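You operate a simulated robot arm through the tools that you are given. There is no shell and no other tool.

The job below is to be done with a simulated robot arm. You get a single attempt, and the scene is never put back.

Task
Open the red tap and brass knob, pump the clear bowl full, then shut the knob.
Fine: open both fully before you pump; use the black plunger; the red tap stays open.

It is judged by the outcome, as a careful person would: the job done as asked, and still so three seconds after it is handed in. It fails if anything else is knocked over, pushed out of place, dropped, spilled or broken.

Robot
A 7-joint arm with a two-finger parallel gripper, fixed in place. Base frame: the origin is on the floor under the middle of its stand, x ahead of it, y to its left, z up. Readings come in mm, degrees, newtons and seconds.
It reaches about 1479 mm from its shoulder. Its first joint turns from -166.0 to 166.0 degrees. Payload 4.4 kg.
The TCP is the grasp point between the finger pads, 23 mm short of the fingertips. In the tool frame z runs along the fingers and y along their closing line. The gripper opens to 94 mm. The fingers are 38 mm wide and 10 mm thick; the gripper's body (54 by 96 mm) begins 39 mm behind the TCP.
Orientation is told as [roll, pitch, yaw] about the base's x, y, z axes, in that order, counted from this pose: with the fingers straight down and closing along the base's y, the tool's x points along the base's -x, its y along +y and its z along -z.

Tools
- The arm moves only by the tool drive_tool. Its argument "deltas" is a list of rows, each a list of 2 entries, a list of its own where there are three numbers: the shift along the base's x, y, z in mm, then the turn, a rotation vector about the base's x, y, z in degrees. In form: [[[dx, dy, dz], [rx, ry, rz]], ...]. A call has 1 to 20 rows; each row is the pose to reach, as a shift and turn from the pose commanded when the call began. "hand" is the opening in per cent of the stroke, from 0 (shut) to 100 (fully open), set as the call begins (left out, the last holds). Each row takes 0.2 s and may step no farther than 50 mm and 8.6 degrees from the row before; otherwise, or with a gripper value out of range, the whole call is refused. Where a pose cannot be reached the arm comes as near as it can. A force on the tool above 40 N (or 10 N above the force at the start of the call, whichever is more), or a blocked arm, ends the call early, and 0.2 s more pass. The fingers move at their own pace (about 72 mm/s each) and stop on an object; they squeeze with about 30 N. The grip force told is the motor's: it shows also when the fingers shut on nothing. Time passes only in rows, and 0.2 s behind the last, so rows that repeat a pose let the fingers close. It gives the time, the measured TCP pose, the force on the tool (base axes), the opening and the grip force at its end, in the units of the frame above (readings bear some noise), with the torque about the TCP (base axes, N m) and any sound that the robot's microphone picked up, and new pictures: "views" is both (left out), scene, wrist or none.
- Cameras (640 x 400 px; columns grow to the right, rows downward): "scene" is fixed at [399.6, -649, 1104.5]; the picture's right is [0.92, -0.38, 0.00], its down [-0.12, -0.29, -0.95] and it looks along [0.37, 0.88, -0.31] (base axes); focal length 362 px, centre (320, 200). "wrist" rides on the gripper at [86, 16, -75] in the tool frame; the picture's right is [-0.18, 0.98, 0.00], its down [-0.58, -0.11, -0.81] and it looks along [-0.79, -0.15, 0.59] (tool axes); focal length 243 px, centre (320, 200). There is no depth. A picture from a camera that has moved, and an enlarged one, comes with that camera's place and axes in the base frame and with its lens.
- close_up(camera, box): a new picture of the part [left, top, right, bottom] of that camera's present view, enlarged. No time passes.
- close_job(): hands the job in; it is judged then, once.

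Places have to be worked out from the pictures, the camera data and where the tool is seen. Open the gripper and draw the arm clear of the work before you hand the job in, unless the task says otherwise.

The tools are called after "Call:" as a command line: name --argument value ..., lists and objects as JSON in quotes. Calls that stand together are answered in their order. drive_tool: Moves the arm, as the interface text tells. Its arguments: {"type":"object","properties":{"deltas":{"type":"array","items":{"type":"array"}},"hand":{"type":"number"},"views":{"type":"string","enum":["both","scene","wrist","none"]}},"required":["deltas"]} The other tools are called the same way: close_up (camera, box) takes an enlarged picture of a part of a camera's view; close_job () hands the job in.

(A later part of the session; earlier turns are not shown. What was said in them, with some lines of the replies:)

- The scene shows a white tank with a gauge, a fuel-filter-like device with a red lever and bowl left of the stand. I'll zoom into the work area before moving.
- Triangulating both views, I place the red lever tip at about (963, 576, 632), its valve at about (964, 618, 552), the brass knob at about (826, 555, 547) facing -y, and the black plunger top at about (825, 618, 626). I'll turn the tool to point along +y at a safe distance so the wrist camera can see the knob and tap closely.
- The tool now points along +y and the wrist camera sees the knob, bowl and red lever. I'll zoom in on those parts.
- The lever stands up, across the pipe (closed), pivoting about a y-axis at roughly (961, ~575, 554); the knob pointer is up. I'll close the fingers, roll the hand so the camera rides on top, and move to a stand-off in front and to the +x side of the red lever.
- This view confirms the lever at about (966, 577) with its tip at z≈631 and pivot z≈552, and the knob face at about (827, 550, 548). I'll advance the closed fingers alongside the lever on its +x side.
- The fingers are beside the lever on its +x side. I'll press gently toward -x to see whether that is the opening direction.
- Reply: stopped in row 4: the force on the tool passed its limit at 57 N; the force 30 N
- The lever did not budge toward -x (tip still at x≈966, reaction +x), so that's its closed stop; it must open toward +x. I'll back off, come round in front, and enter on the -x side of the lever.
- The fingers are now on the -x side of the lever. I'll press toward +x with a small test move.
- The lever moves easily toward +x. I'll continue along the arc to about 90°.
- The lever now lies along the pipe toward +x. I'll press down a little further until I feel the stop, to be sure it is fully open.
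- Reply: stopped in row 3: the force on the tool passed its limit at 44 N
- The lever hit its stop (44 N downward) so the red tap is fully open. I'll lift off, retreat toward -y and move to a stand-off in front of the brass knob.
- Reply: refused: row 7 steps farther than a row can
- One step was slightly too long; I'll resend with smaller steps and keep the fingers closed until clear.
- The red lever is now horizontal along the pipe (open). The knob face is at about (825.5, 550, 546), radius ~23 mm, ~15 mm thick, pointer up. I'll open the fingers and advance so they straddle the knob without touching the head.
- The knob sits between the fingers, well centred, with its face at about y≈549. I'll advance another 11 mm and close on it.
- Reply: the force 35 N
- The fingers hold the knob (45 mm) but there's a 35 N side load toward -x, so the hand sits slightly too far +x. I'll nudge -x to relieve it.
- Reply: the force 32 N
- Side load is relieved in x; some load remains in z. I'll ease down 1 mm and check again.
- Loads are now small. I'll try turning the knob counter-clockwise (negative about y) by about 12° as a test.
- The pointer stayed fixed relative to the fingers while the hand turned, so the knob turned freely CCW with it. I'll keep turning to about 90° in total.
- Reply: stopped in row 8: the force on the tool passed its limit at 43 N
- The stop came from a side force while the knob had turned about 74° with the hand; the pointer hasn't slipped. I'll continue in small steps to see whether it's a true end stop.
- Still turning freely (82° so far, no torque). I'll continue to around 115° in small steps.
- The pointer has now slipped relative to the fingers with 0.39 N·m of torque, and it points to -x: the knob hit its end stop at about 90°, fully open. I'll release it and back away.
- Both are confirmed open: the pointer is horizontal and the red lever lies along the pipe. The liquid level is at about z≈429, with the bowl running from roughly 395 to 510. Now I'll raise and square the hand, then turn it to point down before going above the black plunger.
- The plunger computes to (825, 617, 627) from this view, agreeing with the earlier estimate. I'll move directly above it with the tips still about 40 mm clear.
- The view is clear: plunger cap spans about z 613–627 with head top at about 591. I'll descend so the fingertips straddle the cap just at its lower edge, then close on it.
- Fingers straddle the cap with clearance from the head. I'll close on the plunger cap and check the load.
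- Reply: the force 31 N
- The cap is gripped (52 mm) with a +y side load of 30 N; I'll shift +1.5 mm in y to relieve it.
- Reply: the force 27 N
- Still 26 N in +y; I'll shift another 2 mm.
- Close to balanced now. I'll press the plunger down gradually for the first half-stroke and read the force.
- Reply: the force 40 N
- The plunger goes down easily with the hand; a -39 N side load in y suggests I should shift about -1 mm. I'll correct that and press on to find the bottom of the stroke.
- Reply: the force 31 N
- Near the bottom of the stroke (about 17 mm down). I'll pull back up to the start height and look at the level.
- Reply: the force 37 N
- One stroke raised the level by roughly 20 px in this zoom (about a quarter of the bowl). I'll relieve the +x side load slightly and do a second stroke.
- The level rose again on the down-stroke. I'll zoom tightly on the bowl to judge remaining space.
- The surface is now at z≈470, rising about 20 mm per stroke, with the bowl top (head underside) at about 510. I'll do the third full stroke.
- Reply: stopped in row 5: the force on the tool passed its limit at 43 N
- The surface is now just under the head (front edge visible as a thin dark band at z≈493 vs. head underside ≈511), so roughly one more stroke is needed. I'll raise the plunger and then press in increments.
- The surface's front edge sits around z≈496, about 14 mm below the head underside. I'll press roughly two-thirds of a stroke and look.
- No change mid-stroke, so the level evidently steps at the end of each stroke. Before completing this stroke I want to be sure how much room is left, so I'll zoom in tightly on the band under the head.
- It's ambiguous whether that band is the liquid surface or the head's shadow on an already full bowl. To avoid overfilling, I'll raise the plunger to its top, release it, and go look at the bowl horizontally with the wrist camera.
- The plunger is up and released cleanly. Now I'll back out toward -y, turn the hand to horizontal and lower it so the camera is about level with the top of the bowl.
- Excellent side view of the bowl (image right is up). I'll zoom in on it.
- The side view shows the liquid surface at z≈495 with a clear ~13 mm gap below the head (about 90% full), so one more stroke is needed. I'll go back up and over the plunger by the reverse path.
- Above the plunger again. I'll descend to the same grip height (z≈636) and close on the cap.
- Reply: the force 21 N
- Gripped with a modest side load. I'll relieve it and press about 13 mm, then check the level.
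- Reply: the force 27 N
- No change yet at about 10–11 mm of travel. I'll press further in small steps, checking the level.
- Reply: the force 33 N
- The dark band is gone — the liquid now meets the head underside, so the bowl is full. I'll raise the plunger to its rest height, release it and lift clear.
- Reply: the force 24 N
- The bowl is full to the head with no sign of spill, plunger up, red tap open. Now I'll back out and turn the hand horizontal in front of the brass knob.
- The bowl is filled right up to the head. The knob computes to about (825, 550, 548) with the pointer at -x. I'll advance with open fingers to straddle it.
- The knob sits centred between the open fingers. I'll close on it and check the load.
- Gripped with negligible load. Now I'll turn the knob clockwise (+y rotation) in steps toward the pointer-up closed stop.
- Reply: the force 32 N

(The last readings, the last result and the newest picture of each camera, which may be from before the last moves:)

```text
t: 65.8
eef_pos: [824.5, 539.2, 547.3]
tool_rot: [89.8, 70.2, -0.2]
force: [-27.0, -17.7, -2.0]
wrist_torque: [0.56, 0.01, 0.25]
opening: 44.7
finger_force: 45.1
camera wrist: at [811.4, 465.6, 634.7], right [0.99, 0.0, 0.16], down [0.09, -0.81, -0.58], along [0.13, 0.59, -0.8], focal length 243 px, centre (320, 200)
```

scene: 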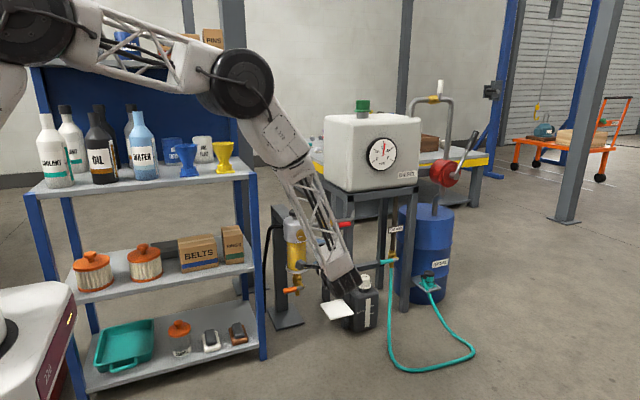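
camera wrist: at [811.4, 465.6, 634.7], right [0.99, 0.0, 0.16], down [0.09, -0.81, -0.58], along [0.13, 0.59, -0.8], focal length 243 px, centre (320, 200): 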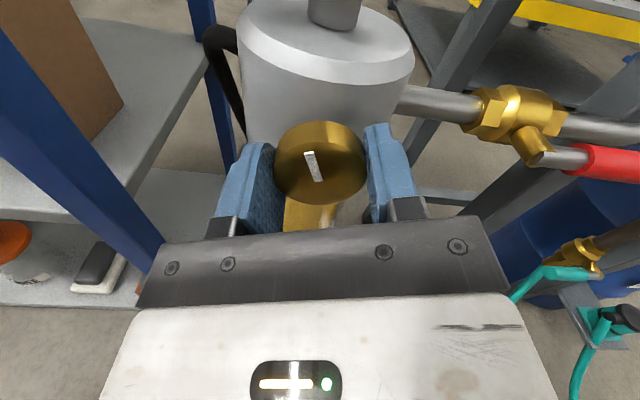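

Turned 70° with the knob following. I'll relieve the x load and continue to past 90° to meet the closed stop.

Call:
drive_tool --deltas '[[[-0.8, 0, 0], [0, 4, 0]], [[-1, 0, 0], [0, 8, 0]], [[-1, 0, 0], [0, 12, 0]], [[-1, 0, 0], [0, 16, 0]], [[-1, 0, 0], [0, 20, 0]], [[-1, 0, 0], [0, 24, 0]], [[-1, 0, 0], [0, 28, 0]]]' --hand 0 --views "wrist"

```text
t: 67.4
eef_pos: [825.9, 540.4, 549.6]
tool_rot: [-90.4, 82.1, 179.5]
force: [-0.7, -16.9, 2.0]
wrist_torque: [0.04, -0.27, 0.05]
opening: 44.6
finger_force: 45.4
camera wrist: at [853.8, 465.6, 633.0], right [0.95, 0.0, -0.32], down [-0.19, -0.81, -0.56], along [-0.26, 0.59, -0.76], focal length 243 px, centre (320, 200)
```

wrist: 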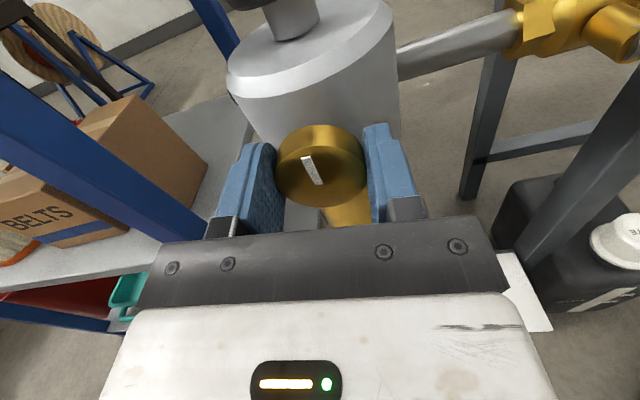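

Torque of -0.27 N·m and a slight slip of the pointer in the fingers indicate the closed stop is reached. I'll release, back away and verify the pointer.

Call:
drive_tool --deltas '[[[0, 0, 0], [0, 0, 0]], [[0, 0, 0], [0, 0, 0]], [[0, -15, 0], [0, 0, 0]], [[0, -60, 0], [0, 0, 0]], [[0, -105, 0], [0, 0, 0]], [[0, -150, 0], [0, 0, 0]]]' --hand 80

Call:
close_up --camera "wrist" --box '[240, 0, 440, 120]'

Call:
close_up --camera "scene" --box '[270, 200, 370, 280]'

```text
t: 68.8
eef_pos: [825.6, 390.0, 547.0]
tool_rot: [-90.1, 82.0, 180.0]
force: [0.5, -0.1, 0.2]
wrist_torque: [-0.01, 0.0, 0.01]
opening: 75.2
finger_force: 0.0
camera wrist: at [853.7, 316.4, 630.0], right [0.95, 0.0, -0.32], down [-0.19, -0.81, -0.56], along [-0.26, 0.59, -0.76], focal length 243 px, centre (320, 200)
```

scene: 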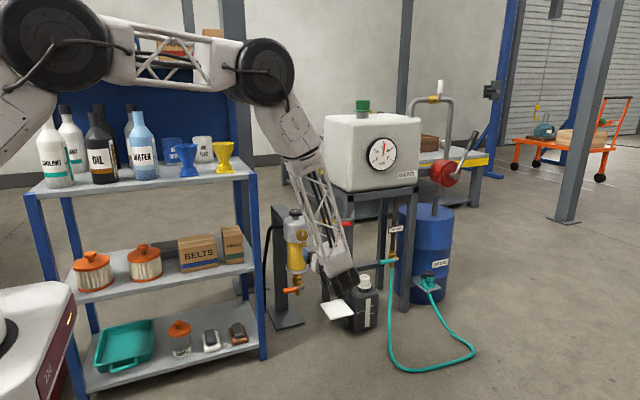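
wrist: 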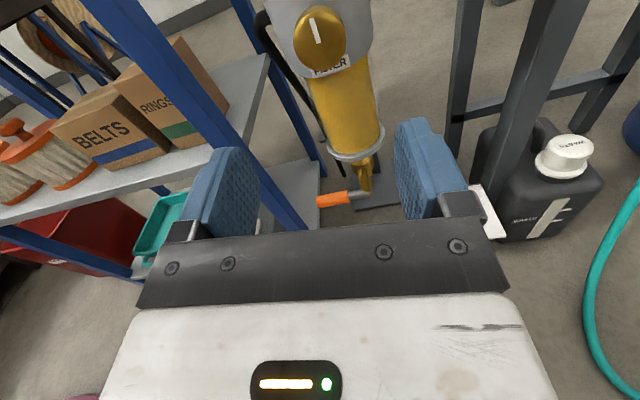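

```text
3.20 times, centred on (340, 60) of wrist
camera zoom: at [853.7, 316.4, 630.0], right [0.95, 0.0, -0.32], down [-0.19, -0.81, -0.56], along [-0.26, 0.59, -0.76], focal length 776 px, centre (256, 648)
```

zoom: 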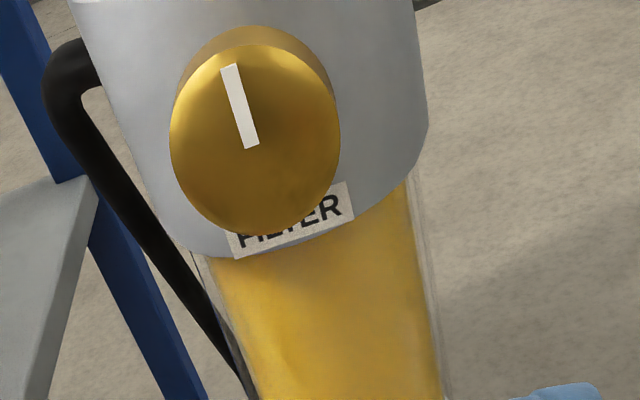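

```text
5.00 times, centred on (320, 240) of scene
camera zoom: at [399.6, -649.0, 1104.5], right [0.92, -0.38, 0.0], down [-0.12, -0.29, -0.95], along [0.37, 0.88, -0.31], focal length 1811 px, centre (320, 0)
```

zoom: 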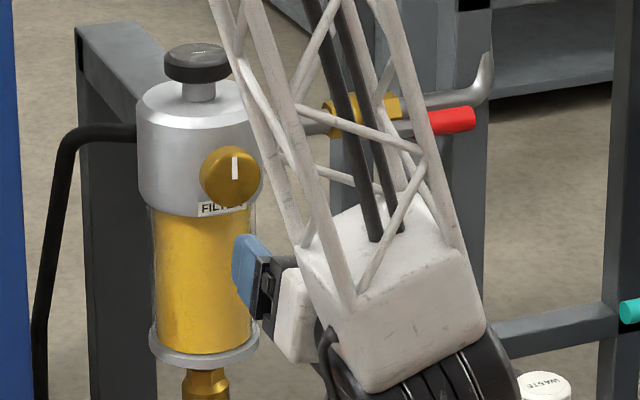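

The pointer is upright again (knob shut), the red lever is still along the pipe, and the bowl is full. I'll open the gripper fully and draw the arm up and away from the work.

Call:
drive_tool --deltas '[[[0, -30, 30], [0, 0, 0]], [[-5, -60, 65], [0, 0, 0]], [[-15, -85, 105], [0, 0, 0]], [[-30, -100, 150], [0, 0, 0]], [[-45, -115, 195], [0, 0, 0]], [[-60, -130, 240], [0, 0, 0]], [[-75, -145, 280], [0, 0, 0]], [[-75, -145, 280], [0, 0, 0]]]' --hand 100

Call:
close_up --camera "scene" --box '[255, 190, 385, 335]'

Call:
close_up --camera "scene" --box '[270, 200, 360, 260]'

```text
t: 70.6
eef_pos: [750.6, 247.3, 830.4]
tool_rot: [-89.8, 82.1, -179.9]
force: [0.2, -0.1, 0.3]
wrist_torque: [-0.03, 0.03, 0.0]
opening: 94.2
finger_force: 0.1
camera wrist: at [778.6, 173.5, 914.4], right [0.95, 0.0, -0.32], down [-0.19, -0.81, -0.56], along [-0.26, 0.59, -0.76], focal length 243 px, centre (320, 200)
```

scene: 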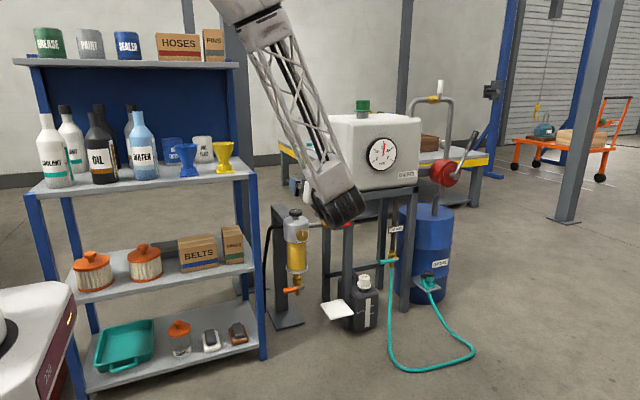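
wrist: 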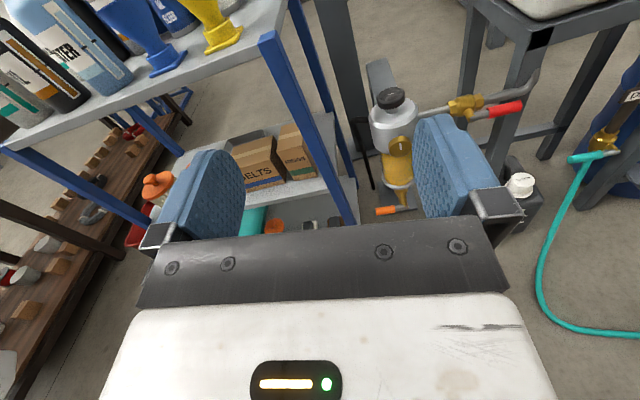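

```text
2.76 times, centred on (320, 262) of scene
camera zoom: at [399.6, -649.0, 1104.5], right [0.92, -0.38, 0.0], down [-0.12, -0.29, -0.95], along [0.37, 0.88, -0.31], focal length 999 px, centre (320, 28)
```

zoom: 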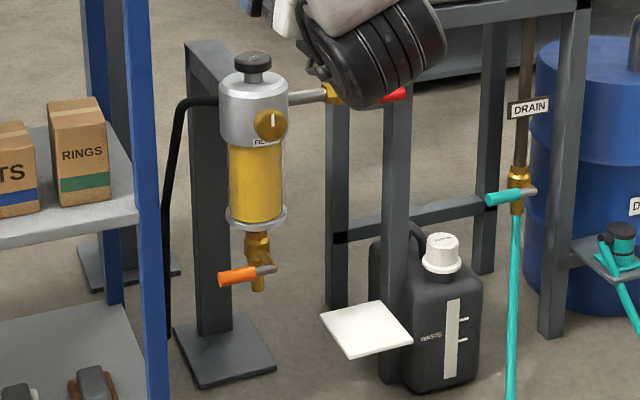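

```text
6.67 times, centred on (315, 230) of scene
camera zoom: at [399.6, -649.0, 1104.5], right [0.92, -0.38, 0.0], down [-0.12, -0.29, -0.95], along [0.37, 0.88, -0.31], focal length 2414 px, centre (353, 0)
```

zoom: 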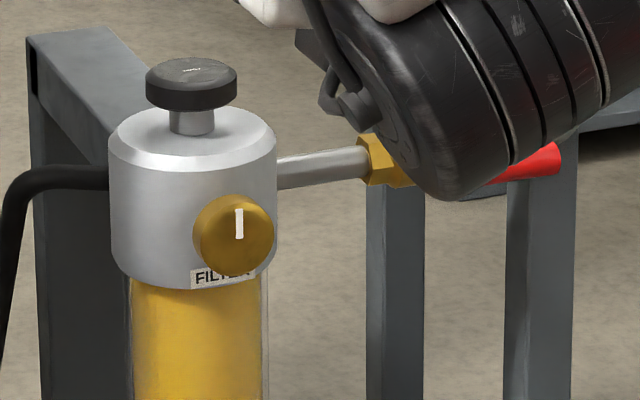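

The arm is clear with the gripper open; the bowl is full, the knob pointer is upright (shut), the red tap remains open along the pipe, and nothing is displaced or spilled. I'm handing the job in.

Call:
close_job

```text
The job is handed in.
```

The bowl is full, the brass knob is shut again, and the red tap is still open. I've handed the job in; the tool only confirmed it was received and gave no verdict.

- **Red tap:** it would not move toward the filter, so I turned it the other way. It went a quarter turn to its stop and now lies along the pipe.
- **Brass knob:** I turned it a quarter turn to its stop before pumping. Afterwards I turned it back to the closed stop, with the white pointer upright.
- **Pumping:** it took four full strokes of the black plunger, plus one partial stroke that added nothing. After the third stroke I checked from the side and saw a gap of about 13 mm. The fourth stroke filled the bowl up to the underside of the filter head.
- **Surroundings:** nothing looked spilled or moved in the last pictures. The plunger is back at its top position, and the arm is clear with the gripper open.
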